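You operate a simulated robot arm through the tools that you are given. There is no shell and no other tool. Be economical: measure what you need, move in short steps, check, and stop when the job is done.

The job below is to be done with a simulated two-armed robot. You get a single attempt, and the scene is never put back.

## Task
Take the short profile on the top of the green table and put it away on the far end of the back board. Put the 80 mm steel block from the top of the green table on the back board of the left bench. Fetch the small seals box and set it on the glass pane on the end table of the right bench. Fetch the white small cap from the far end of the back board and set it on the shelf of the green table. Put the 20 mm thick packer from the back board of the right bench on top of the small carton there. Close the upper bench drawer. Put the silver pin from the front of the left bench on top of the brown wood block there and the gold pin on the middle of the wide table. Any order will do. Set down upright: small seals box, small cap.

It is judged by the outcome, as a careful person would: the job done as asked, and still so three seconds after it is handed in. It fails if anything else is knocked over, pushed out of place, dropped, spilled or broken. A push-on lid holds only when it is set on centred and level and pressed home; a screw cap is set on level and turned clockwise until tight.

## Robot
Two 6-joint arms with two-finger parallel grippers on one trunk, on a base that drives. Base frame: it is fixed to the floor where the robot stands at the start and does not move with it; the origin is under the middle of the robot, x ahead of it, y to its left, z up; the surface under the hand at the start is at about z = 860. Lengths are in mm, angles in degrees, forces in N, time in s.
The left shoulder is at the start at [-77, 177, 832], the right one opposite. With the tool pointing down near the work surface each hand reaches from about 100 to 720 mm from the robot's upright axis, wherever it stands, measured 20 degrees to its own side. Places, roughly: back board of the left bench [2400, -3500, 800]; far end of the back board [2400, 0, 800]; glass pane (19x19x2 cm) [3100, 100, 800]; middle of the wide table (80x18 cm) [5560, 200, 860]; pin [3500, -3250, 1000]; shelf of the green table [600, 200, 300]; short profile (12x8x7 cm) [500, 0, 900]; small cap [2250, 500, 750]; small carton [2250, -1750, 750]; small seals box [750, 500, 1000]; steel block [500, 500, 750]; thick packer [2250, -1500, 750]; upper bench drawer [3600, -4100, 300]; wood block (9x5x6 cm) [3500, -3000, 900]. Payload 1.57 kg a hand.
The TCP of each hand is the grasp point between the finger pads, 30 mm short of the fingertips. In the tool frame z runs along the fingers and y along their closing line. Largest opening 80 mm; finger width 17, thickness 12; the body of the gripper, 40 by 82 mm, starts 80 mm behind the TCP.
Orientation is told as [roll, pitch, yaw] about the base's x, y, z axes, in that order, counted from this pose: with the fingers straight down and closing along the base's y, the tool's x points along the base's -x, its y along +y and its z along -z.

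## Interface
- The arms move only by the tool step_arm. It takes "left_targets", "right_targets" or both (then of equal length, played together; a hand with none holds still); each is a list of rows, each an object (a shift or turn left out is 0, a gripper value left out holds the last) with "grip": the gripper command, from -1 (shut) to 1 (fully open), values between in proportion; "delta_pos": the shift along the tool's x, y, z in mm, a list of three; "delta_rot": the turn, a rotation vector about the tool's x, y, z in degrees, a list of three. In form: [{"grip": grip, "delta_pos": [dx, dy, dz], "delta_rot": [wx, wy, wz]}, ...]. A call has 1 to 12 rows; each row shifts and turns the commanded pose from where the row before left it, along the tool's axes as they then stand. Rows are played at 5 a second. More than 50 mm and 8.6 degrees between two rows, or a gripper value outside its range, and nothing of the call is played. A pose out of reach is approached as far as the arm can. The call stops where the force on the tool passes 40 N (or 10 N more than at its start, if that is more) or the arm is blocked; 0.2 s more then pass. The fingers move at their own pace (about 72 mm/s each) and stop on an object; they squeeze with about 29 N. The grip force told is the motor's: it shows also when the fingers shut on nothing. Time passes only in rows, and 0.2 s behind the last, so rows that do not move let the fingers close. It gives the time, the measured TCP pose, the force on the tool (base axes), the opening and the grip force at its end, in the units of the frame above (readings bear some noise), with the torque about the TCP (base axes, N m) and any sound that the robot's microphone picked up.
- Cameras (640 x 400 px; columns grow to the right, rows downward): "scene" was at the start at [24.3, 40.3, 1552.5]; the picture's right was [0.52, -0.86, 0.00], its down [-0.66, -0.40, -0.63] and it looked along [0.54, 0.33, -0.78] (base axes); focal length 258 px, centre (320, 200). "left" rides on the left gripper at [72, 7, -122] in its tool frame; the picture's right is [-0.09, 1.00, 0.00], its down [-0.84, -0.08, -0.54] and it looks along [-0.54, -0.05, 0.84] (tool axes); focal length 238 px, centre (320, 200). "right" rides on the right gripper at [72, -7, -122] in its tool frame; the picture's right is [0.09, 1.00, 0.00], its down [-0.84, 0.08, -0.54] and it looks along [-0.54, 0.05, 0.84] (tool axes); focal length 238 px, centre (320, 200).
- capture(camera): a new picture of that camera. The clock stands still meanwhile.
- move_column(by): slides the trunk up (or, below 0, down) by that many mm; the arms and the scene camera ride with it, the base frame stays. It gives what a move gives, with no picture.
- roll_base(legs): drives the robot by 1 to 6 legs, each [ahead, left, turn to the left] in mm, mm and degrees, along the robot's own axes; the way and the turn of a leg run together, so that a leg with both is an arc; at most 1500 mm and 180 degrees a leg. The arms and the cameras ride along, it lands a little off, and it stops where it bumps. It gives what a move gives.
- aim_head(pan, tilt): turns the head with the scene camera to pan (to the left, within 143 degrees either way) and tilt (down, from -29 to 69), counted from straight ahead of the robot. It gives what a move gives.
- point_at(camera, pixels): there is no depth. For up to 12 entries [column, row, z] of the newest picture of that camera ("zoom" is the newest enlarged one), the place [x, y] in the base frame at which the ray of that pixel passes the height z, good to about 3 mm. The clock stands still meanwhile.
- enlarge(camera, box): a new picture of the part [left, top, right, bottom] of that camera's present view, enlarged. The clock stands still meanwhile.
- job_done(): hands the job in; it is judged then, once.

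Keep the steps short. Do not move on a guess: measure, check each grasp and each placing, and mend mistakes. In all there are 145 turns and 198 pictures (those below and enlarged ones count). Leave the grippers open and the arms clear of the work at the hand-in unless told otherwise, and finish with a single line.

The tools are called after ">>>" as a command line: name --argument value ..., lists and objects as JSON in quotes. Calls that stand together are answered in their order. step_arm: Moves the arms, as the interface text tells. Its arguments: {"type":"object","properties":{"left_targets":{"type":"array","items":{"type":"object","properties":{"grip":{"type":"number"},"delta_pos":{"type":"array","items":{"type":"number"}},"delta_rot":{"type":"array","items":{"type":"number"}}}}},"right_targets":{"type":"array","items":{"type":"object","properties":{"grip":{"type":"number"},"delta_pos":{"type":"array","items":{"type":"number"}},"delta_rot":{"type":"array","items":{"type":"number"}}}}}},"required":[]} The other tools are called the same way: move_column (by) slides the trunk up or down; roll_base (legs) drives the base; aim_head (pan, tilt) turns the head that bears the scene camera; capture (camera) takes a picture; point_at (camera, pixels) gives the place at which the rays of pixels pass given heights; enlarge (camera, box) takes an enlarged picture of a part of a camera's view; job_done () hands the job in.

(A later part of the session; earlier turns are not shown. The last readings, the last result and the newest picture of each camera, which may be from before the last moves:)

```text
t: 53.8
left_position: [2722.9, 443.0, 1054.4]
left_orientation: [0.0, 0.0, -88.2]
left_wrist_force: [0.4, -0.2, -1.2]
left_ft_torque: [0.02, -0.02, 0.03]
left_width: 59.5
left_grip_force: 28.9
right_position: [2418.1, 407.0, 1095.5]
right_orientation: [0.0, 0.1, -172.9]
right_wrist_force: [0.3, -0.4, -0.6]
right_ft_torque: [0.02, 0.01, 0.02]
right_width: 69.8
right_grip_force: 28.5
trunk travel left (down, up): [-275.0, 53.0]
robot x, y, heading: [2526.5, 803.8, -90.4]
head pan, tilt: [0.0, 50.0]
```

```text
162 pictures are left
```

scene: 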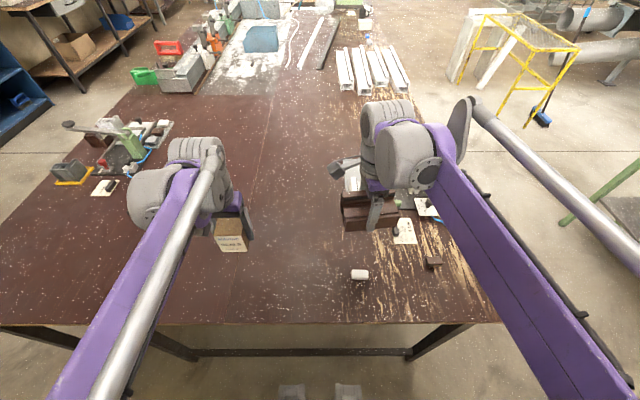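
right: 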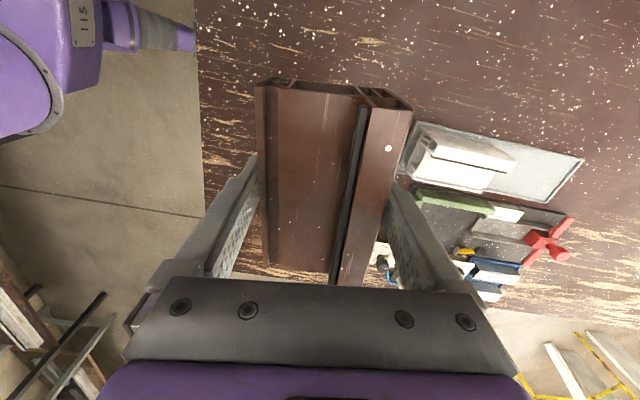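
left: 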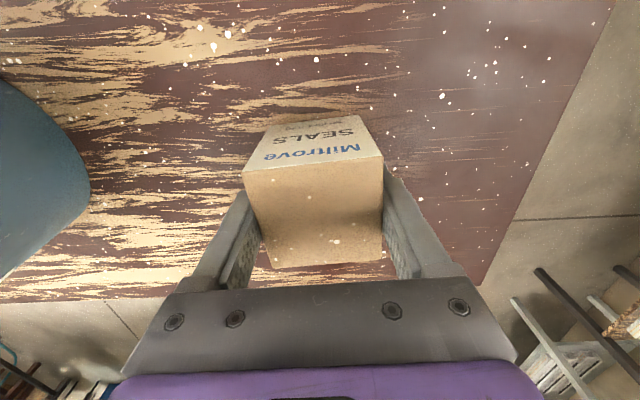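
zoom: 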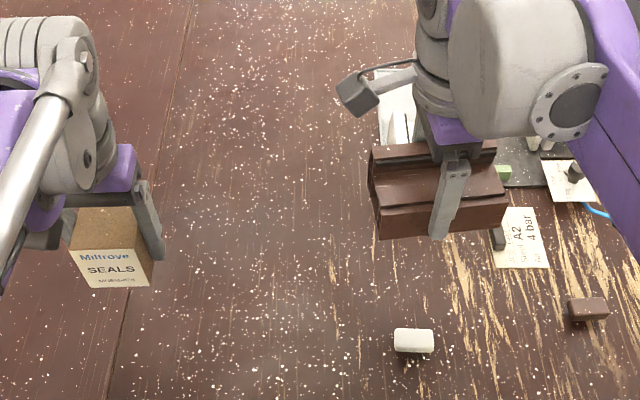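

Step was too long; I split it into four rows.

>>> step_arm --right_targets '[{"delta_pos": [26.6, 32.8, 0]}, {"delta_pos": [26.6, 32.8, 0]}, {"delta_pos": [26.6, 32.8, 0]}, {"delta_pos": [26.6, 32.8, 0]}, {"delta_rot": [0, 0, 7.1]}, {"delta_pos": [0, 0, 48]}, {"delta_pos": [0, 0, 48]}, {"delta_pos": [0, 0, 48]}, {"delta_pos": [0, 0, 46]}]'

>>> enlarge --camera "scene" --box '[220, 130, 420, 300]'

```text
t: 55.8
left_position: [2724.2, 444.0, 1053.5]
left_orientation: [-0.1, -0.1, -88.3]
left_wrist_force: [-0.1, 0.4, -0.5]
left_ft_torque: [0.02, 0.02, 0.03]
left_width: 59.4
left_grip_force: 29.2
right_position: [2541.2, 289.2, 902.9]
right_orientation: [0.0, 0.0, 179.9]
right_wrist_force: [0.1, 0.0, -2.2]
right_ft_torque: [0.02, 0.0, -0.01]
right_width: 69.7
right_grip_force: 29.1
trunk travel left (down, up): [-275.0, 53.0]
robot x, y, heading: [2525.3, 800.1, -90.1]
head pan, tilt: [0.0, 50.0]
```

```text
2.35 times, centred on (320, 215) of scene
```

zoom: 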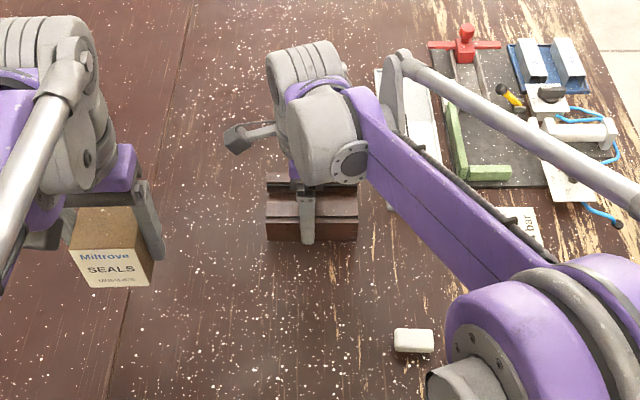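

I lower in small steps, watching the force.

>>> step_arm --right_targets '[{"delta_pos": [0, 0, 5]}, {"delta_pos": [0, 0, 5]}, {"delta_pos": [0, 0, 5]}, {"delta_pos": [0, 0, 5]}]'

>>> point_at --camera "zoom" --pixels '[[414, 345, 850], [433, 340, 850], [395, 340, 850]]'

```text
t: 56.8
left_position: [2723.1, 444.2, 1053.3]
left_orientation: [0.0, 0.0, -88.3]
left_wrist_force: [0.3, -0.6, -1.2]
left_ft_torque: [0.01, -0.02, 0.01]
left_width: 59.4
left_grip_force: 28.7
right_position: [2541.0, 288.7, 884.0]
right_orientation: [0.0, 0.0, 179.8]
right_wrist_force: [-0.1, 0.0, -0.6]
right_ft_torque: [0.03, -0.03, 0.01]
right_width: 69.7
right_grip_force: 29.0
trunk travel left (down, up): [-275.0, 53.0]
robot x, y, heading: [2525.6, 804.7, -90.0]
head pan, tilt: [0.0, 50.0]
```

```text
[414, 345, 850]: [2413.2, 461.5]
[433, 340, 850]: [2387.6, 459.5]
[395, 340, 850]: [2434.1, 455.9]
```

>>> step_arm --right_targets '[{"delta_pos": [0, 0, 4]}, {"delta_pos": [0, 0, 4]}, {"delta_pos": [0, 0, 4]}, {"delta_pos": [0, 0, 3]}]'

>>> capture --camera "right"

```text
t: 57.7
left_position: [2723.4, 444.7, 1054.5]
left_orientation: [0.0, -0.1, -88.2]
left_wrist_force: [0.6, -0.4, -1.8]
left_ft_torque: [0.0, 0.01, 0.0]
left_width: 59.7
left_grip_force: 28.7
right_position: [2540.5, 290.5, 875.7]
right_orientation: [0.1, 0.1, 180.0]
right_wrist_force: [-0.2, 0.1, 24.0]
right_ft_torque: [0.46, 0.32, -0.11]
right_width: 69.8
right_grip_force: 29.1
trunk travel left (down, up): [-275.0, 53.0]
robot x, y, heading: [2527.9, 802.8, -90.2]
head pan, tilt: [0.0, 50.0]
stopped in row 4 (right hand): the force on the tool passed its limit at 46 N (the readings are from after the stop); the commanded pose is now the measured one
```

```text
160 pictures are left
```

right: 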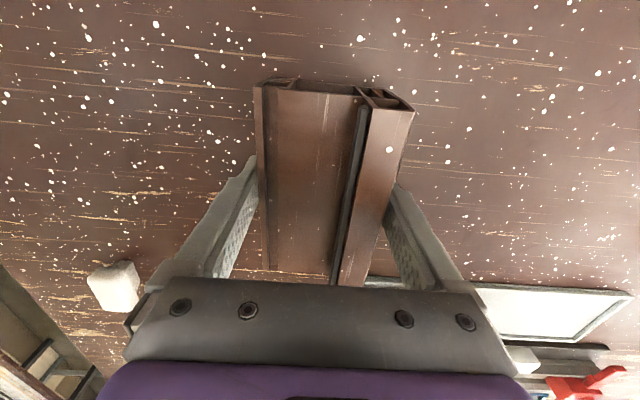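

Seated: table top ≈838. I open and lift straight up.

>>> step_arm --right_targets '[{"delta_pos": [0, 0, -1]}, {"grip": 1}, {}, {"delta_pos": [0, 0, -20]}, {"delta_pos": [0, 0, -40]}, {"delta_pos": [0, 0, -45]}, {"delta_pos": [0, 0, -45]}, {"delta_pos": [0, 0, -45]}]'

>>> capture --camera "right"

```text
t: 59.5
left_position: [2722.3, 445.7, 1054.0]
left_orientation: [0.0, 0.0, -88.3]
left_wrist_force: [-0.8, -0.8, 0.2]
left_ft_torque: [-0.03, 0.02, 0.02]
left_width: 59.6
left_grip_force: 29.1
right_position: [2539.2, 293.1, 1068.8]
right_orientation: [0.1, -0.1, 180.0]
right_wrist_force: [-0.1, -0.2, 0.2]
right_ft_torque: [-0.01, -0.01, -0.01]
right_width: 80.0
right_grip_force: 0.1
trunk travel left (down, up): [-275.0, 53.0]
robot x, y, heading: [2527.8, 800.4, -90.4]
head pan, tilt: [0.0, 50.0]
```

```text
159 pictures are left
```

right: 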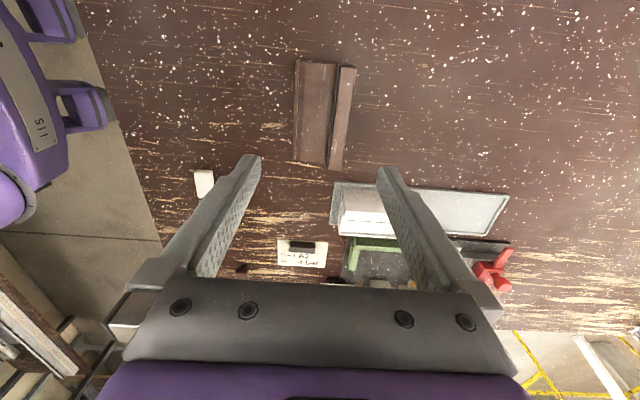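

Profile placed. Next the cap with the free right hand: zoom on it.

>>> enlarge --camera "right" --box '[180, 160, 230, 210]'

>>> enlarge --camera "scene" --box '[340, 255, 380, 295]'

>>> point_at --camera "right" --pixels '[[195, 170, 850], [213, 170, 850], [213, 197, 850], [196, 197, 850]]'

```text
8.00 times, centred on (205, 185) of right
```

zoom: 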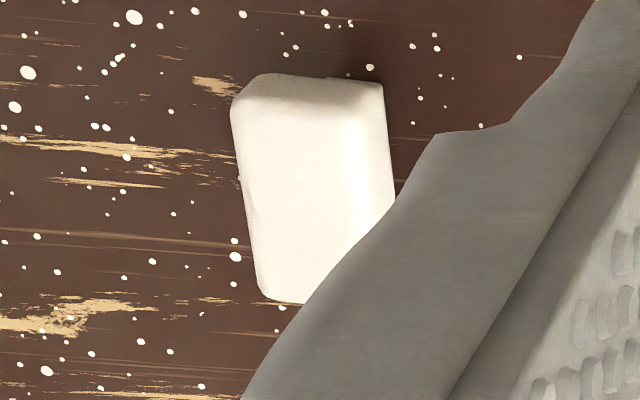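

```text
10.00 times, centred on (360, 275) of scene
```

zoom: 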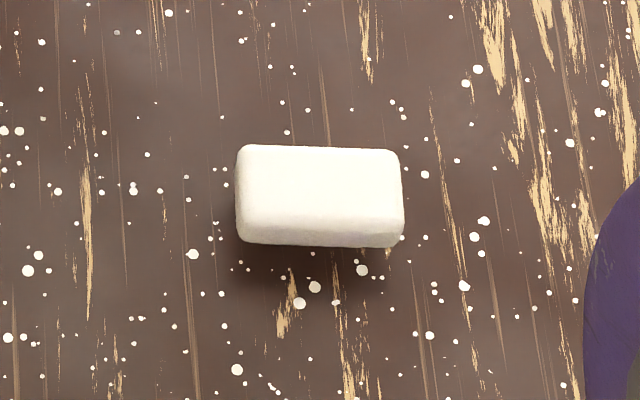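

```text
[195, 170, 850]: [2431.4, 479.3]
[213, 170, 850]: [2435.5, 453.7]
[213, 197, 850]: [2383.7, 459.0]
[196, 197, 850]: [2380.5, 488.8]
```

The cap is a rounded rectangular plug, ~50×30 mm. I bring the right hand above it for a close look.

>>> step_arm --right_targets '[{"delta_pos": [-26, -35, 0]}, {"delta_pos": [-26, -35, 0]}, {"delta_pos": [-26, -35, 0]}, {"delta_pos": [-26, -36, 0]}, {"delta_pos": [-25, -36, 0]}, {"delta_pos": [0, 0, 45]}, {"delta_pos": [0, 0, 45]}]'

>>> capture --camera "right"

```text
t: 61.1
left_position: [2723.1, 443.8, 1053.8]
left_orientation: [-0.1, 0.0, -88.3]
left_wrist_force: [-0.1, -0.6, 0.1]
left_ft_torque: [0.02, 0.04, 0.0]
left_width: 59.6
left_grip_force: 28.6
right_position: [2414.0, 466.6, 979.0]
right_orientation: [0.1, 0.1, 180.0]
right_wrist_force: [-0.4, 0.5, -0.4]
right_ft_torque: [0.0, -0.01, 0.02]
right_width: 80.0
right_grip_force: 0.0
trunk travel left (down, up): [-275.0, 53.0]
robot x, y, heading: [2527.9, 802.4, -90.5]
head pan, tilt: [0.0, 50.0]
```

```text
156 pictures are left
```

right: 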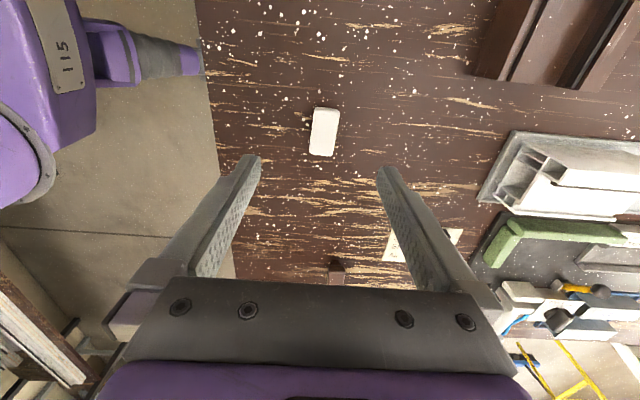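

>>> enlarge --camera "right" --box '[285, 95, 365, 170]'

>>> point_at --camera "right" --pixels '[[316, 108, 855], [340, 109, 855], [334, 156, 855], [309, 154, 855], [316, 108, 865], [340, 109, 865], [334, 156, 865], [309, 154, 865]]'

```text
5.33 times, centred on (325, 132) of right
```

zoom: 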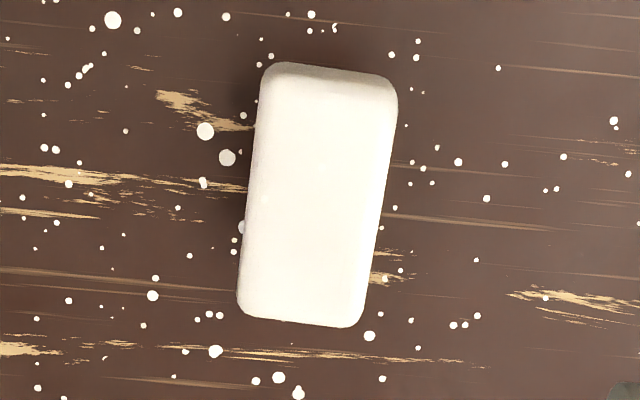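

```text
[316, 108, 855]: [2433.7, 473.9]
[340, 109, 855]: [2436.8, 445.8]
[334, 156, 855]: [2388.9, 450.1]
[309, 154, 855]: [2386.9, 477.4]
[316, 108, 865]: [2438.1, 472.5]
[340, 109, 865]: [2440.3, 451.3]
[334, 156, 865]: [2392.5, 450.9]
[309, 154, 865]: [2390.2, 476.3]
```

Smooth top up — it already stands upright (plug side down). I align 5°, descend to z≈872 and grip across its 27 mm width.

>>> step_arm --right_targets '[{"delta_pos": [-1.5, 4.6, 0], "delta_rot": [0, 0, 5], "grip": 0}, {"delta_pos": [0, 0, 45]}, {"delta_pos": [0, 0, 45]}, {"delta_pos": [0, 0, 17]}, {}, {"grip": -1}, {}, {}]'

>>> capture --camera "right"

```text
t: 62.9
left_position: [2723.2, 443.9, 1052.0]
left_orientation: [0.0, 0.0, -88.2]
left_wrist_force: [-0.1, -0.2, -0.9]
left_ft_torque: [-0.01, -0.04, 0.03]
left_width: 59.7
left_grip_force: 29.4
right_position: [2412.8, 460.1, 872.6]
right_orientation: [0.1, 0.1, 175.0]
right_wrist_force: [0.6, 0.3, 0.3]
right_ft_torque: [0.0, 0.03, -0.01]
right_width: 23.2
right_grip_force: 29.0
trunk travel left (down, up): [-275.0, 53.0]
robot x, y, heading: [2525.9, 806.4, -90.1]
head pan, tilt: [0.0, 50.0]
```

```text
154 pictures are left
```

right: 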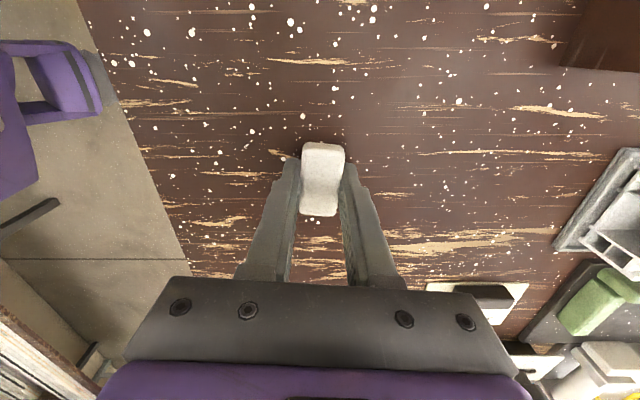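

Cap held (23 mm). I lift it, retract, and drive 600 mm left to face the glass pane.

>>> step_arm --right_targets '[{"delta_pos": [0, 0, -45]}, {"delta_pos": [0, 0, -45]}, {"delta_pos": [0, 0, -45]}, {"delta_pos": [0, 0, -45]}]'

>>> capture --camera "right"

>>> roll_base --legs '[[0, 560, 0]]'

>>> capture --camera "scene"

>>> capture --camera "left"

```text
t: 63.9
left_position: [2724.3, 443.5, 1054.9]
left_orientation: [0.0, 0.0, -88.3]
left_wrist_force: [0.8, -0.2, -1.0]
left_ft_torque: [-0.03, -0.04, 0.0]
left_width: 59.5
left_grip_force: 28.6
right_position: [2408.4, 460.0, 1055.0]
right_orientation: [0.1, 0.0, 175.2]
right_wrist_force: [0.5, -1.1, 0.1]
right_ft_torque: [-0.03, 0.0, 0.01]
right_width: 23.4
right_grip_force: 29.0
trunk travel left (down, up): [-275.0, 53.0]
robot x, y, heading: [2527.1, 800.9, -90.3]
head pan, tilt: [0.0, 50.0]
```

```text
153 pictures are left
```

right: 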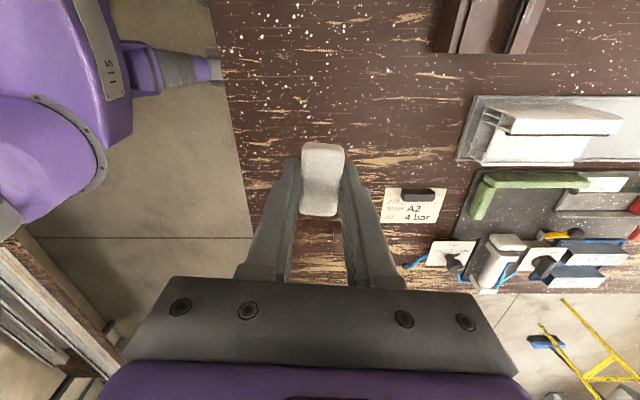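

```text
t: 68.8
left_position: [3259.4, 448.2, 1054.0]
left_orientation: [-0.1, 0.0, -88.2]
left_wrist_force: [1.2, 0.4, -0.8]
left_ft_torque: [0.03, 0.0, 0.03]
left_width: 60.0
left_grip_force: 29.2
right_position: [2944.7, 462.5, 1054.0]
right_orientation: [0.0, 0.1, 175.0]
right_wrist_force: [-0.2, 0.8, 1.2]
right_ft_torque: [0.04, 0.01, 0.01]
right_width: 23.0
right_grip_force: 28.8
trunk travel left (down, up): [-275.0, 53.0]
robot x, y, heading: [3062.9, 805.6, -90.3]
head pan, tilt: [0.0, 50.0]
stopped in leg 1: the robot was blocked; the commanded pose is now the measured one
```

```text
152 pictures are left
```

scene: 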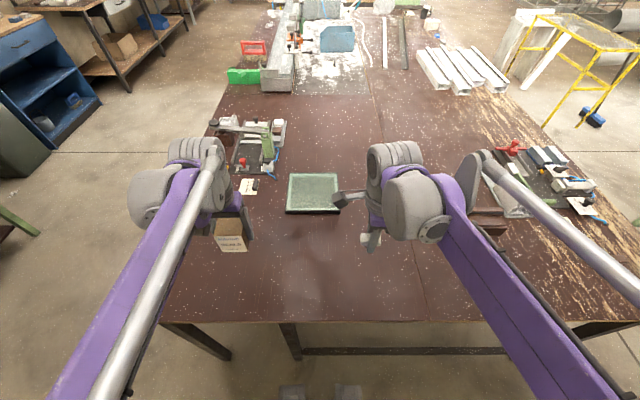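

```text
151 pictures are left
```

left: 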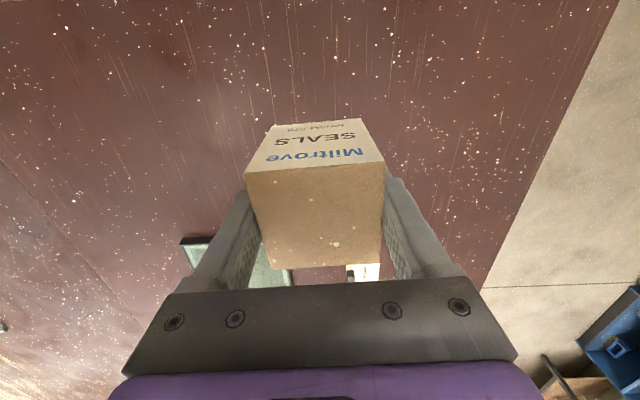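

The base bumped (probably a bench leg); I'm at x=3063, enough. The pane is at (314,192); measure it.

>>> enlarge --camera "scene" --box '[225, 110, 385, 260]'

>>> point_at --camera "scene" --pixels '[[290, 174, 858], [337, 174, 858], [340, 208, 858], [286, 209, 858], [430, 322, 838], [290, 335, 700]]'

```text
2.67 times, centred on (305, 185) of scene
```

zoom: 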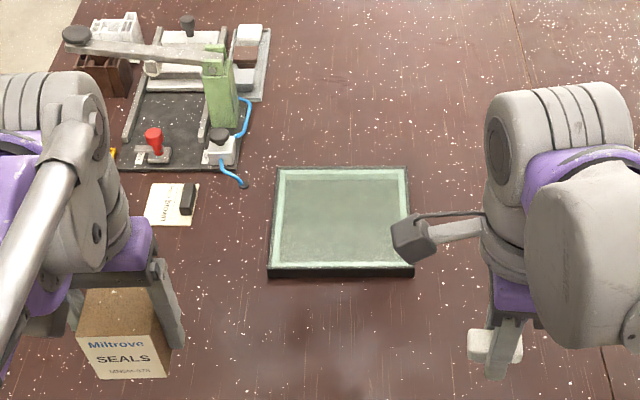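

```text
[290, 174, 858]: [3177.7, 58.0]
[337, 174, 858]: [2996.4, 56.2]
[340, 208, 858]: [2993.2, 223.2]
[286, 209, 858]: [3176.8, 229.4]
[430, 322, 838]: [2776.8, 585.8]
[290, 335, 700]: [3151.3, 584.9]
```

Pane spans x 2994–3178, y 57–227. I'll put the box at about (3086,150). Right hand moves aside, left hand goes over in an arc, lowering to z≈960.

>>> step_arm --right_targets '[{"delta_pos": [-40, 0, 0]}, {"delta_pos": [-40, 0, 0]}, {}, {}, {}, {}, {}, {}, {}, {}, {}]' --left_targets '[{"delta_pos": [0, -45, 0]}, {"delta_pos": [0, -45, 0]}, {"delta_pos": [0, -46, 0]}, {"delta_pos": [0, -46, 0]}, {"delta_pos": [-42, 0, 20]}, {"delta_pos": [-42, 0, 20]}, {"delta_pos": [-42, 0, 20]}, {"delta_pos": [-42, 0, 20]}, {"delta_pos": [-42, 0, 14]}, {"delta_pos": [-42, 0, 0]}, {"delta_pos": [-41, 0, 0]}]'

>>> capture --camera "left"

>>> enlarge --camera "scene" --box '[225, 110, 385, 260]'

```text
t: 71.2
left_position: [3085.8, 148.0, 959.8]
left_orientation: [0.0, 0.2, -88.2]
left_wrist_force: [0.2, -0.6, -0.6]
left_ft_torque: [0.03, -0.03, 0.0]
left_width: 59.7
left_grip_force: 29.4
right_position: [2864.2, 467.2, 1054.0]
right_orientation: [0.0, 0.0, 175.0]
right_wrist_force: [-0.6, -0.6, -0.2]
right_ft_torque: [0.07, 0.0, -0.01]
right_width: 23.4
right_grip_force: 29.4
trunk travel left (down, up): [-275.0, 53.0]
robot x, y, heading: [3060.1, 804.1, -90.4]
head pan, tilt: [0.0, 50.0]
```

```text
149 pictures are left
```

left: 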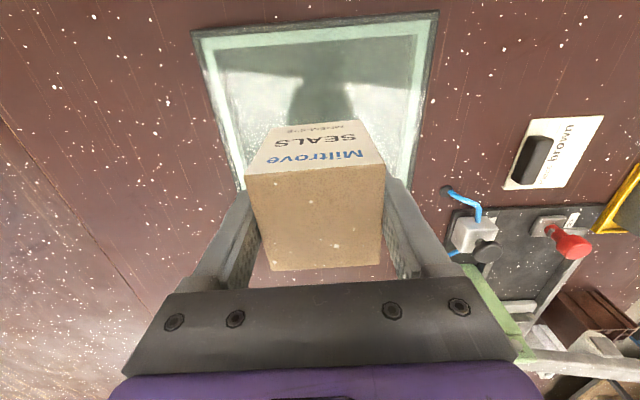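

```text
2.67 times, centred on (305, 185) of scene
```

zoom: 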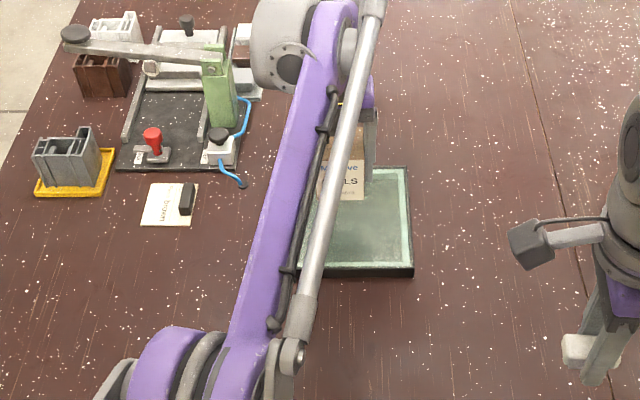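

I verify the pane from the left camera before lowering.

>>> point_at --camera "left" --pixels '[[192, 33, 858], [437, 14, 858], [243, 190, 858], [412, 185, 858]]'

>>> step_arm --left_targets '[{"delta_pos": [0, 0, 20]}, {"delta_pos": [0, 0, 20]}, {"delta_pos": [0, 0, 10]}, {"delta_pos": [0, 0, 4]}]'

```text
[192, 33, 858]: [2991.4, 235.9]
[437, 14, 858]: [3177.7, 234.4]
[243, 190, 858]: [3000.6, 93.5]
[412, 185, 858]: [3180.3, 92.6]
```

```text
t: 72.2
left_position: [3086.0, 148.7, 906.2]
left_orientation: [0.0, 0.0, -88.2]
left_wrist_force: [-0.8, -0.4, -0.9]
left_ft_torque: [0.0, 0.0, 0.0]
left_width: 59.5
left_grip_force: 29.1
right_position: [2864.6, 468.8, 1055.7]
right_orientation: [0.1, 0.0, 175.0]
right_wrist_force: [0.4, -0.5, 0.1]
right_ft_torque: [0.02, 0.01, 0.04]
right_width: 23.1
right_grip_force: 29.5
trunk travel left (down, up): [-275.0, 53.0]
robot x, y, heading: [3060.8, 810.8, -90.5]
head pan, tilt: [0.0, 50.0]
```

>>> step_arm --left_targets '[{"delta_pos": [0, 0, 2]}, {"delta_pos": [0, 0, 2]}, {"delta_pos": [0, 0, 2]}, {"delta_pos": [0, 0, 1]}]'

>>> step_arm --left_targets '[{"delta_pos": [0, 0, 1]}, {"delta_pos": [0, 0, 1]}, {"delta_pos": [0, 0, 1]}]'

```text
t: 73.2
left_position: [3087.2, 148.4, 899.4]
left_orientation: [-0.1, 0.0, -88.2]
left_wrist_force: [-0.9, -0.3, -1.5]
left_ft_torque: [-0.03, 0.0, 0.01]
left_width: 59.5
left_grip_force: 28.9
right_position: [2865.1, 468.5, 1054.6]
right_orientation: [0.2, 0.0, 175.0]
right_wrist_force: [0.0, 0.1, 0.2]
right_ft_torque: [-0.01, 0.01, 0.03]
right_width: 23.1
right_grip_force: 29.2
trunk travel left (down, up): [-275.0, 53.0]
robot x, y, heading: [3060.7, 809.9, -90.2]
head pan, tilt: [0.0, 50.0]
```

```text
t: 74.0
left_position: [3087.6, 149.4, 896.5]
left_orientation: [0.0, 0.1, -88.2]
left_wrist_force: [-0.8, -0.6, -1.5]
left_ft_torque: [-0.01, -0.02, 0.01]
left_width: 59.7
left_grip_force: 29.1
right_position: [2865.0, 470.1, 1055.0]
right_orientation: [0.1, -0.1, 174.9]
right_wrist_force: [0.1, -0.1, 0.1]
right_ft_torque: [-0.02, -0.01, -0.01]
right_width: 23.2
right_grip_force: 29.1
trunk travel left (down, up): [-275.0, 53.0]
robot x, y, heading: [3060.5, 803.7, -90.1]
head pan, tilt: [0.0, 50.0]
```

>>> step_arm --left_targets '[{"delta_pos": [0, 0, 1]}, {"delta_pos": [0, 0, 1]}, {"delta_pos": [0, 0, 1]}]'

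>>> step_arm --left_targets '[{"delta_pos": [0, 0, 1]}, {"delta_pos": [0, 0, 1]}, {"delta_pos": [0, 0, 1]}]'

>>> step_arm --left_targets '[{"delta_pos": [0, 0, 1]}, {"delta_pos": [0, 0, 1]}]'

```text
t: 74.8
left_position: [3087.2, 150.3, 896.0]
left_orientation: [0.0, 0.0, -88.2]
left_wrist_force: [-0.1, -9.2, 26.6]
left_ft_torque: [-0.04, 0.01, 0.07]
left_width: 60.0
left_grip_force: 28.9
right_position: [2864.2, 470.2, 1056.7]
right_orientation: [0.1, 0.0, 174.8]
right_wrist_force: [1.2, 0.0, -0.8]
right_ft_torque: [-0.04, -0.01, -0.01]
right_width: 23.2
right_grip_force: 29.1
trunk travel left (down, up): [-275.0, 53.0]
robot x, y, heading: [3064.1, 809.3, -90.1]
head pan, tilt: [0.0, 50.0]
```

```text
t: 75.6
left_position: [3086.5, 151.3, 893.6]
left_orientation: [0.0, -0.1, -88.2]
left_wrist_force: [1.8, 0.9, 20.7]
left_ft_torque: [0.08, 0.18, 0.0]
left_width: 59.5
left_grip_force: 29.1
right_position: [2865.1, 470.7, 1056.7]
right_orientation: [0.2, 0.1, 175.1]
right_wrist_force: [0.1, 0.7, 0.0]
right_ft_torque: [0.01, 0.02, 0.0]
right_width: 23.0
right_grip_force: 29.0
trunk travel left (down, up): [-275.0, 53.0]
robot x, y, heading: [3060.4, 804.9, -90.3]
head pan, tilt: [0.0, 50.0]
stopped in row 3 (left hand): the force on the tool passed its limit at 41 N (the readings are from after the stop); the commanded pose is now the measured one
```

```text
t: 76.2
left_position: [3086.9, 150.4, 893.5]
left_orientation: [0.1, 0.1, -88.2]
left_wrist_force: [-0.7, 3.8, 22.2]
left_ft_torque: [0.1, 0.13, 0.0]
left_width: 59.6
left_grip_force: 29.0
right_position: [2864.2, 471.6, 1056.0]
right_orientation: [0.1, 0.0, 175.1]
right_wrist_force: [0.8, 0.5, -0.3]
right_ft_torque: [0.0, -0.01, 0.05]
right_width: 23.2
right_grip_force: 29.4
trunk travel left (down, up): [-275.0, 53.0]
robot x, y, heading: [3063.7, 809.2, -90.3]
head pan, tilt: [0.0, 50.0]
stopped in row 2 (left hand): the force on the tool passed its limit at 43 N (the readings are from after the stop); the commanded pose is now the measured one
```

Contact with the pane. I ease up 2 mm, open, and lift clear.

>>> step_arm --left_targets '[{"delta_pos": [0, 0, -2]}, {"grip": 1}, {}, {"delta_pos": [0, 0, -20]}, {"delta_pos": [0, 0, -40]}, {"delta_pos": [0, 0, -40]}, {"delta_pos": [40, 0, -10]}, {"delta_pos": [40, 0, -10]}, {"delta_pos": [40, 0, -10]}, {"delta_pos": [45, 0, 0]}, {"delta_pos": [45, 0, 0]}]'

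>>> capture --camera "left"

>>> capture --camera "scene"

```text
t: 78.6
left_position: [3068.2, 257.6, 1006.9]
left_orientation: [0.1, -0.1, -88.2]
left_wrist_force: [0.2, -0.5, -0.7]
left_ft_torque: [0.01, 0.02, 0.01]
left_width: 80.0
left_grip_force: 0.0
left hand out of reach, approached as far as the arm can: row 6, 9, 10, 11
right_position: [2864.1, 470.6, 1054.6]
right_orientation: [0.2, 0.0, 175.0]
right_wrist_force: [0.1, -0.2, -1.3]
right_ft_torque: [0.0, 0.02, -0.02]
right_width: 23.2
right_grip_force: 29.2
trunk travel left (down, up): [-275.0, 53.0]
robot x, y, heading: [3061.8, 805.9, -90.3]
head pan, tilt: [0.0, 50.0]
```

```text
147 pictures are left
```

left: 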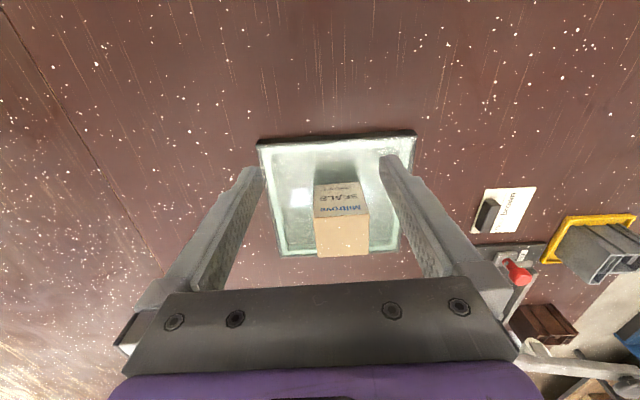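

```text
146 pictures are left
```

scene: 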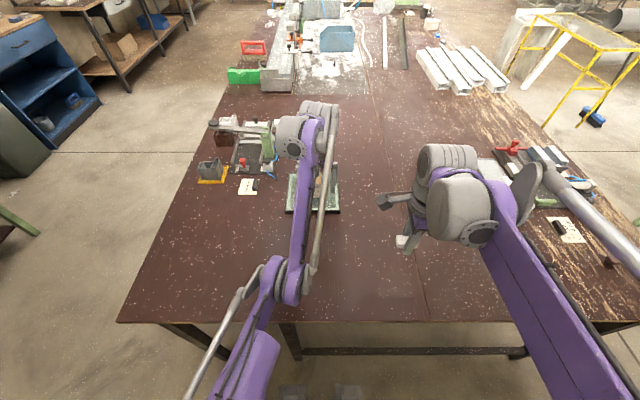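

The box stands on the pane. For the shelf, I need the cap gripped with the hand tilted forward, so I'll regrip it here on the bench: first turn the right hand 95° so it closes sideways, lowering to z≈910; left hand moves outward.

>>> step_arm --right_targets '[{"delta_rot": [0, 0, -7.92], "delta_pos": [0, 0, 12]}, {"delta_rot": [0, 0, -7.92], "delta_pos": [0, 0, 12]}, {"delta_rot": [0, 0, -7.92], "delta_pos": [0, 0, 12]}, {"delta_rot": [0, 0, -7.92], "delta_pos": [0, 0, 12]}, {"delta_rot": [0, 0, -7.92], "delta_pos": [0, 0, 12]}, {"delta_rot": [0, 0, -7.92], "delta_pos": [0, 0, 12]}, {"delta_rot": [0, 0, -7.92], "delta_pos": [0, 0, 12]}, {"delta_rot": [0, 0, -7.92], "delta_pos": [0, 0, 12]}, {"delta_rot": [0, 0, -7.92], "delta_pos": [0, 0, 12]}, {"delta_rot": [0, 0, -7.92], "delta_pos": [0, 0, 12]}, {"delta_rot": [0, 0, -7.92], "delta_pos": [0, 0, 12]}, {"delta_rot": [0, 0, -7.92], "delta_pos": [0, 0, 12]}]' --left_targets '[{"delta_pos": [0, 40, 0]}, {"delta_pos": [0, 40, 0]}, {"delta_pos": [0, 40, 0]}, {"delta_pos": [0, 40, 0]}, {}, {}, {}, {}, {}, {}, {}, {}]'

>>> capture --camera "right"

```text
t: 81.2
left_position: [3222.3, 231.5, 1002.3]
left_orientation: [0.1, 0.1, -88.2]
left_wrist_force: [-0.4, 0.2, 0.0]
left_ft_torque: [0.02, -0.03, 0.0]
left_width: 80.2
left_grip_force: 0.1
left hand out of reach, approached as far as the arm can: row 1, 2, 3, 4
right_position: [2864.6, 468.4, 911.1]
right_orientation: [0.0, 0.0, -89.8]
right_wrist_force: [0.0, 0.4, -0.1]
right_ft_torque: [-0.01, 0.04, 0.0]
right_width: 23.3
right_grip_force: 29.0
trunk travel left (down, up): [-275.0, 53.0]
robot x, y, heading: [3065.3, 804.8, -90.3]
head pan, tilt: [0.0, 50.0]
```

```text
145 pictures are left
```

right: 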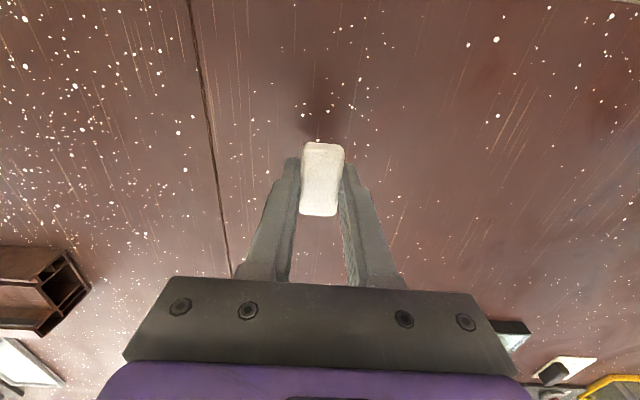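

Now set the cap down, open, tilt the hand 30° forward about the cap, regrip.

>>> step_arm --right_targets '[{"delta_pos": [0, 0, 20]}, {"delta_pos": [0, 0, 16]}, {"delta_pos": [0, 0, 1.5]}, {"grip": -0.1}, {}, {"delta_pos": [4, 0, 0], "delta_rot": [0, -7.5, 0]}, {"delta_pos": [4, 0, 0], "delta_rot": [0, -7.5, 0]}, {"delta_pos": [3, 0, 0], "delta_rot": [0, -7.5, 0]}, {"delta_pos": [2, 0, 0], "delta_rot": [0, -7.5, 0]}, {"grip": -1}, {}, {}]'

>>> capture --camera "right"

>>> capture --camera "scene"

```text
t: 83.8
left_position: [3222.0, 231.6, 1003.9]
left_orientation: [0.1, 0.1, -88.2]
left_wrist_force: [0.0, 0.1, -0.5]
left_ft_torque: [-0.02, 0.01, -0.01]
left_width: 80.0
left_grip_force: 0.1
right_position: [2864.8, 481.9, 871.5]
right_orientation: [0.0, -30.0, -89.8]
right_wrist_force: [-0.4, -0.3, -0.2]
right_ft_torque: [0.0, -0.01, 0.02]
right_width: 23.2
right_grip_force: 29.3
trunk travel left (down, up): [-275.0, 53.0]
robot x, y, heading: [3061.7, 806.0, -90.3]
head pan, tilt: [0.0, 50.0]
```

```text
144 pictures are left
```

right: 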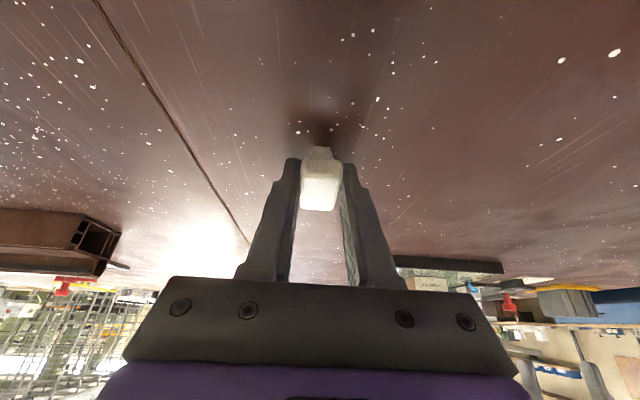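

```text
143 pictures are left
```

scene: 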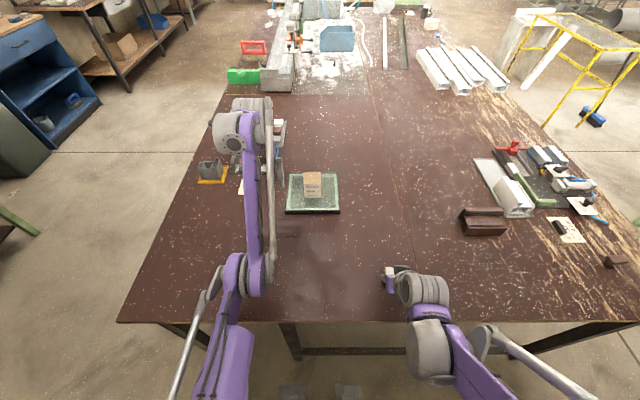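

>>> enlarge --camera "right" --box '[280, 130, 360, 220]'

>>> step_arm --right_targets '[{"delta_pos": [-10, 0, -17]}, {"delta_pos": [-20, 0, -35]}, {"delta_pos": [-20, 0, -35]}, {"delta_pos": [-20, 0, -35]}]' --left_targets '[{"delta_pos": [40, 0, -5]}, {"delta_pos": [40, 0, -5]}, {"delta_pos": [40, 0, -5]}, {"delta_pos": [40, 0, -5]}]'

>>> capture --camera "right"

```text
4.44 times, centred on (320, 175) of right
```

zoom: 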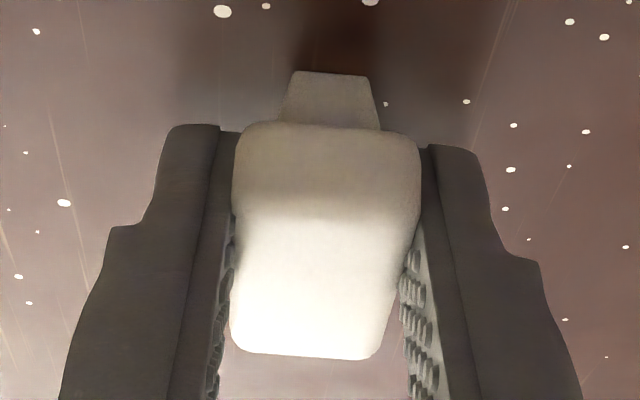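

```text
t: 84.8
left_position: [3220.7, 232.5, 1003.9]
left_orientation: [0.0, -0.1, -88.2]
left_wrist_force: [0.7, 0.6, 0.4]
left_ft_torque: [0.03, 0.0, 0.01]
left_width: 79.8
left_grip_force: 0.0
left hand out of reach, approached as far as the arm can: row 1, 2, 3, 4
right_position: [2864.8, 483.5, 1012.7]
right_orientation: [0.1, -30.1, -89.9]
right_wrist_force: [-0.7, 0.3, -0.9]
right_ft_torque: [-0.01, -0.01, -0.04]
right_width: 23.3
right_grip_force: 29.0
trunk travel left (down, up): [-275.0, 53.0]
robot x, y, heading: [3059.4, 807.4, -90.0]
head pan, tilt: [0.0, 50.0]
```

```text
141 pictures are left
```

right: 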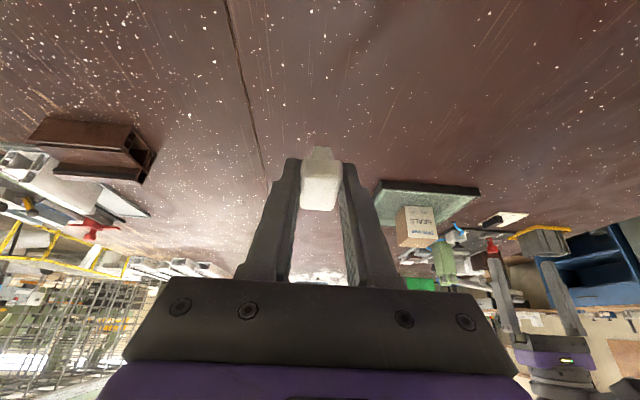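

Cap is upright with its plug down, hand tilted 30°. Left arm refuses the retract direction; I try retracting lower and level.

>>> step_arm --left_targets '[{"delta_pos": [25, 0, 10]}, {"delta_pos": [30, 0, 10]}, {"delta_pos": [40, 0, 0]}, {"delta_pos": [40, 0, 0]}]'

```text
t: 85.8
left_position: [3220.2, 231.4, 1003.2]
left_orientation: [0.1, 0.2, -88.2]
left_wrist_force: [0.0, -0.1, 0.2]
left_ft_torque: [-0.04, -0.02, -0.03]
left_width: 80.1
left_grip_force: 0.1
left hand out of reach, approached as far as the arm can: row 1, 2, 3, 4
right_position: [2864.4, 482.6, 1011.6]
right_orientation: [0.0, -30.1, -89.9]
right_wrist_force: [0.6, -0.3, -1.0]
right_ft_torque: [0.0, 0.03, 0.0]
right_width: 23.0
right_grip_force: 29.4
trunk travel left (down, up): [-275.0, 53.0]
robot x, y, heading: [3060.1, 804.6, -90.1]
head pan, tilt: [0.0, 50.0]
```

I probe which directions are free: sideways, down, yaw.

>>> step_arm --left_targets '[{"delta_pos": [0, 20, 0]}, {"delta_pos": [0, 0, 20]}, {"delta_pos": [-20, 0, 0]}, {"delta_rot": [0, 0, 8]}, {"delta_rot": [0, 0, -8]}, {"delta_rot": [0, 0, -8]}, {"delta_rot": [0, 8, 0]}, {"delta_rot": [0, -8, 0]}, {"delta_rot": [0, -8, 0]}]'

>>> capture --camera "scene"

```text
t: 87.8
left_position: [3239.2, 201.6, 1005.4]
left_orientation: [0.0, -8.0, -80.2]
left_wrist_force: [0.4, 0.1, -0.3]
left_ft_torque: [0.0, 0.01, 0.02]
left_width: 80.0
left_grip_force: 0.1
left hand out of reach, approached as far as the arm can: row 2, 9
right_position: [2864.3, 481.0, 1012.2]
right_orientation: [0.0, -29.9, -90.0]
right_wrist_force: [0.3, -0.4, 0.7]
right_ft_torque: [0.01, -0.01, 0.03]
right_width: 23.2
right_grip_force: 28.6
trunk travel left (down, up): [-275.0, 53.0]
robot x, y, heading: [3064.8, 807.6, -90.0]
head pan, tilt: [0.0, 50.0]
```

```text
140 pictures are left
```

scene: 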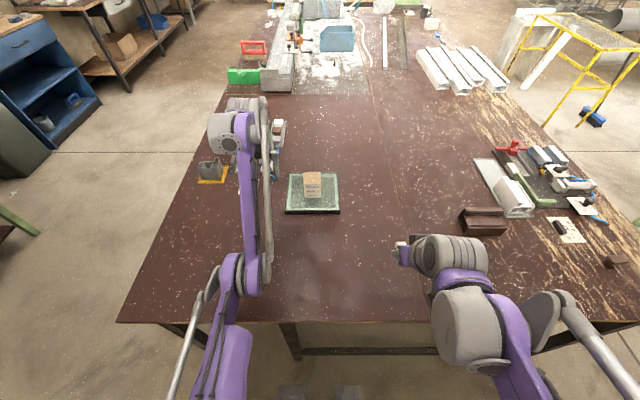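

>>> step_arm --left_targets '[{"delta_rot": [0, 8, 0]}, {"delta_pos": [0, 0, -20]}, {"delta_pos": [0, 0, -20]}, {"delta_pos": [0, 0, -20]}, {"delta_pos": [0, 40, 0]}, {"delta_pos": [0, 40, 0]}, {"delta_pos": [0, 40, 0]}, {"delta_pos": [20, 0, 0]}, {"delta_pos": [20, 0, 0]}]'

>>> capture --camera "scene"

```text
t: 89.8
left_position: [3354.5, 246.6, 1066.8]
left_orientation: [0.0, 0.1, -80.3]
left_wrist_force: [0.0, -0.5, -1.8]
left_ft_torque: [0.01, 0.02, 0.04]
left_width: 80.0
left_grip_force: 0.1
left hand out of reach, approached as far as the arm can: row 9
right_position: [2864.3, 481.8, 1012.9]
right_orientation: [0.0, -30.2, -89.9]
right_wrist_force: [-0.6, 0.4, -0.1]
right_ft_torque: [0.01, 0.02, -0.02]
right_width: 23.4
right_grip_force: 28.9
trunk travel left (down, up): [-275.0, 53.0]
robot x, y, heading: [3064.8, 805.1, -90.3]
head pan, tilt: [0.0, 50.0]
```

```text
139 pictures are left
```

scene: 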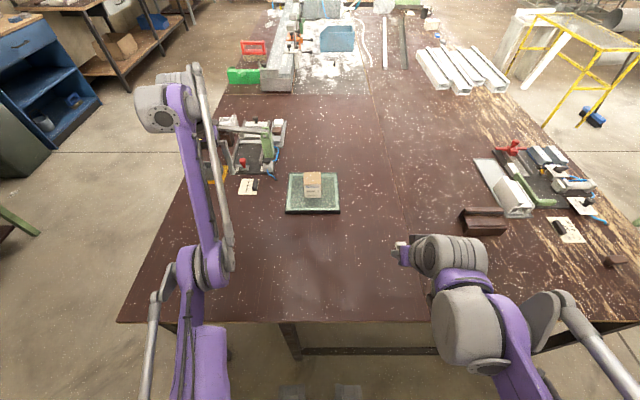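

The left elbow has flipped to its other branch at full stretch. I try stretching fully upward/outward (clear air) and coming back to flip it again.

>>> step_arm --left_targets '[{"delta_pos": [-45, 0, -10]}, {"delta_pos": [-45, 0, -10]}, {"delta_pos": [-45, 0, -10]}, {"delta_pos": [-45, 0, -10]}, {"delta_pos": [45, 0, -10]}, {"delta_pos": [45, 0, -10]}, {"delta_pos": [45, 0, 0]}, {"delta_pos": [45, 0, 0]}, {"delta_pos": [45, 0, 0]}, {"delta_pos": [45, 0, 0]}]'

>>> capture --camera "scene"

```text
t: 92.0
left_position: [3353.7, 270.4, 1148.5]
left_orientation: [0.0, 0.0, -80.2]
left_wrist_force: [0.0, -0.4, -1.4]
left_ft_torque: [-0.04, 0.0, -0.04]
left_width: 80.0
left_grip_force: 0.1
left hand out of reach, approached as far as the arm can: row 2, 3, 4, 6, 7, 8, 9, 10
right_position: [2866.3, 482.5, 1012.2]
right_orientation: [0.1, -30.1, -89.9]
right_wrist_force: [0.3, 0.3, 0.0]
right_ft_torque: [-0.03, -0.03, -0.04]
right_width: 22.8
right_grip_force: 28.8
trunk travel left (down, up): [-275.0, 53.0]
robot x, y, heading: [3061.5, 807.5, -90.2]
head pan, tilt: [0.0, 50.0]
```

```text
138 pictures are left
```

scene: 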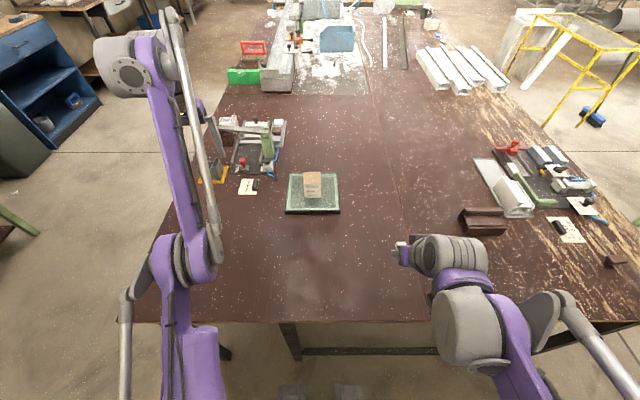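

>>> step_arm --left_targets '[{"delta_pos": [-25, 0, 0]}, {"delta_pos": [-25, 0, 0]}, {"delta_pos": [-10, 0, -40]}, {"delta_pos": [40, 0, -5]}, {"delta_pos": [40, 0, 0]}, {"delta_pos": [40, 0, 0]}, {"delta_pos": [40, 0, 0]}]'

```text
t: 93.6
left_position: [3347.7, 313.2, 1221.7]
left_orientation: [0.0, -0.2, -80.1]
left_wrist_force: [0.0, -0.1, -0.4]
left_ft_torque: [-0.02, 0.0, -0.01]
left_width: 80.4
left_grip_force: 0.0
left hand out of reach, approached as far as the arm can: row 2, 3, 4, 5, 6, 7
right_position: [2865.5, 483.1, 1011.6]
right_orientation: [0.0, -30.1, -89.9]
right_wrist_force: [-0.2, -0.3, -0.1]
right_ft_torque: [-0.01, -0.02, 0.02]
right_width: 22.9
right_grip_force: 29.3
trunk travel left (down, up): [-275.0, 53.0]
robot x, y, heading: [3064.1, 808.5, -90.3]
head pan, tilt: [0.0, 50.0]
```

>>> step_arm --left_targets '[{"delta_pos": [-48, 0, 0]}, {"delta_pos": [-48, 0, 0]}, {"delta_pos": [-48, 0, 0]}, {"delta_pos": [48, 0, 0]}, {"delta_pos": [48, 0, 0]}, {"delta_pos": [48, 0, 0]}, {"delta_pos": [48, 0, 0]}, {"delta_pos": [48, 0, 0]}, {"delta_pos": [48, 0, 0]}]'

>>> capture --camera "scene"

```text
t: 95.6
left_position: [3329.5, 429.0, 1289.4]
left_orientation: [0.1, -0.2, -80.1]
left_wrist_force: [-0.5, 1.1, 0.4]
left_ft_torque: [-0.06, 0.0, 0.01]
left_width: 79.9
left_grip_force: 0.0
left hand out of reach, approached as far as the arm can: row 1, 2, 3, 4, 5, 6, 7, 8
right_position: [2863.6, 485.6, 1012.7]
right_orientation: [0.0, -30.2, -90.0]
right_wrist_force: [-0.1, 0.9, 0.4]
right_ft_torque: [-0.03, -0.02, 0.05]
right_width: 23.2
right_grip_force: 28.5
trunk travel left (down, up): [-275.0, 53.0]
robot x, y, heading: [3061.4, 808.0, -90.2]
head pan, tilt: [0.0, 50.0]
```

```text
137 pictures are left
```

scene: 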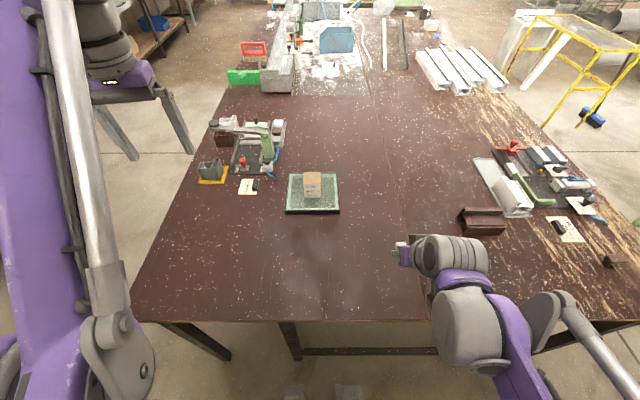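

The elbow is back in the normal branch. I bring the left hand down to a carry pose.

>>> step_arm --left_targets '[{"delta_pos": [0, 0, 40], "delta_rot": [0, 0, 5]}, {"delta_pos": [0, 0, 40], "delta_rot": [0, 0, 5]}, {"delta_pos": [0, 0, 40]}, {"delta_pos": [0, 0, 40]}, {"delta_pos": [0, 0, 40]}, {"delta_pos": [20, 0, 30]}]'

>>> capture --camera "scene"

```text
t: 97.0
left_position: [3331.9, 443.7, 1059.6]
left_orientation: [0.1, -0.1, -90.2]
left_wrist_force: [0.0, -0.2, 0.5]
left_ft_torque: [-0.03, 0.0, -0.02]
left_width: 80.0
left_grip_force: 0.0
right_position: [2865.9, 482.7, 1012.0]
right_orientation: [0.1, -30.2, -89.9]
right_wrist_force: [0.3, 0.5, -0.3]
right_ft_torque: [-0.03, 0.04, 0.03]
right_width: 23.5
right_grip_force: 29.0
trunk travel left (down, up): [-275.0, 53.0]
robot x, y, heading: [3061.5, 806.0, -90.3]
head pan, tilt: [0.0, 50.0]
```

```text
136 pictures are left
```

scene: 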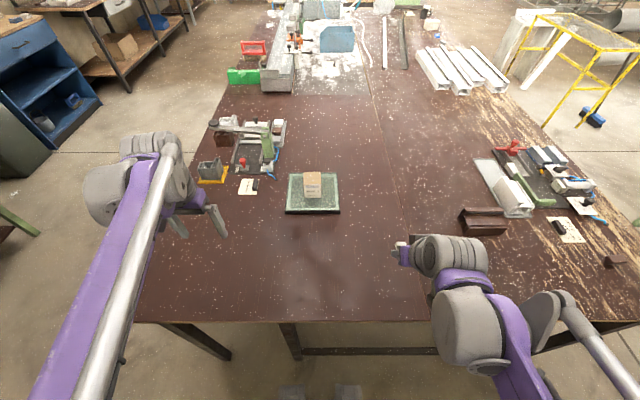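

I drive back to the green table's front side: back off, strafe along the corridor, turn to face it, then slide in.

>>> roll_base --legs '[[-244, 0, 0], [0, -1500, 0], [0, -1500, 0], [0, -300, 0], [0, 0, 90], [0, -720, 0]]'

>>> aim_head --pan 0 --tilt 50

>>> capture --camera "scene"

```text
t: 137.7
left_position: [137.8, 603.8, 1060.3]
left_orientation: [0.1, 0.0, 1.7]
left_wrist_force: [-1.3, -1.0, -0.5]
left_ft_torque: [0.01, -0.04, -0.01]
left_width: 79.9
left_grip_force: 0.2
right_position: [113.9, 135.1, 1013.4]
right_orientation: [0.1, -30.1, 1.8]
right_wrist_force: [0.5, -0.5, -0.3]
right_ft_torque: [-0.02, 0.04, 0.0]
right_width: 23.3
right_grip_force: 29.0
trunk travel left (down, up): [-275.0, 53.0]
robot x, y, heading: [-216.2, 321.1, 1.3]
head pan, tilt: [0.0, 50.0]
```

```text
t: 138.2
left_position: [137.5, 602.7, 1060.3]
left_orientation: [0.0, 0.0, 1.6]
left_wrist_force: [0.1, 0.8, -0.1]
left_ft_torque: [-0.01, 0.0, 0.01]
left_width: 79.8
left_grip_force: 0.0
right_position: [112.9, 134.6, 1012.6]
right_orientation: [-0.1, -30.1, 1.8]
right_wrist_force: [-1.2, -0.8, 0.1]
right_ft_torque: [-0.01, -0.02, 0.01]
right_width: 23.3
right_grip_force: 28.6
trunk travel left (down, up): [-275.0, 53.0]
robot x, y, heading: [-217.0, 321.9, 1.5]
head pan, tilt: [0.0, 50.0]
```

```text
135 pictures are left
```

scene: 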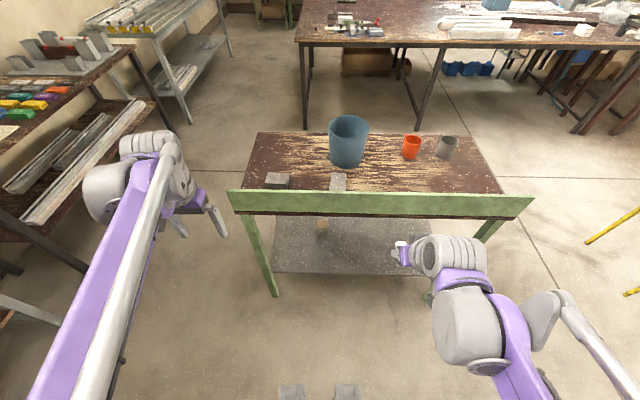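

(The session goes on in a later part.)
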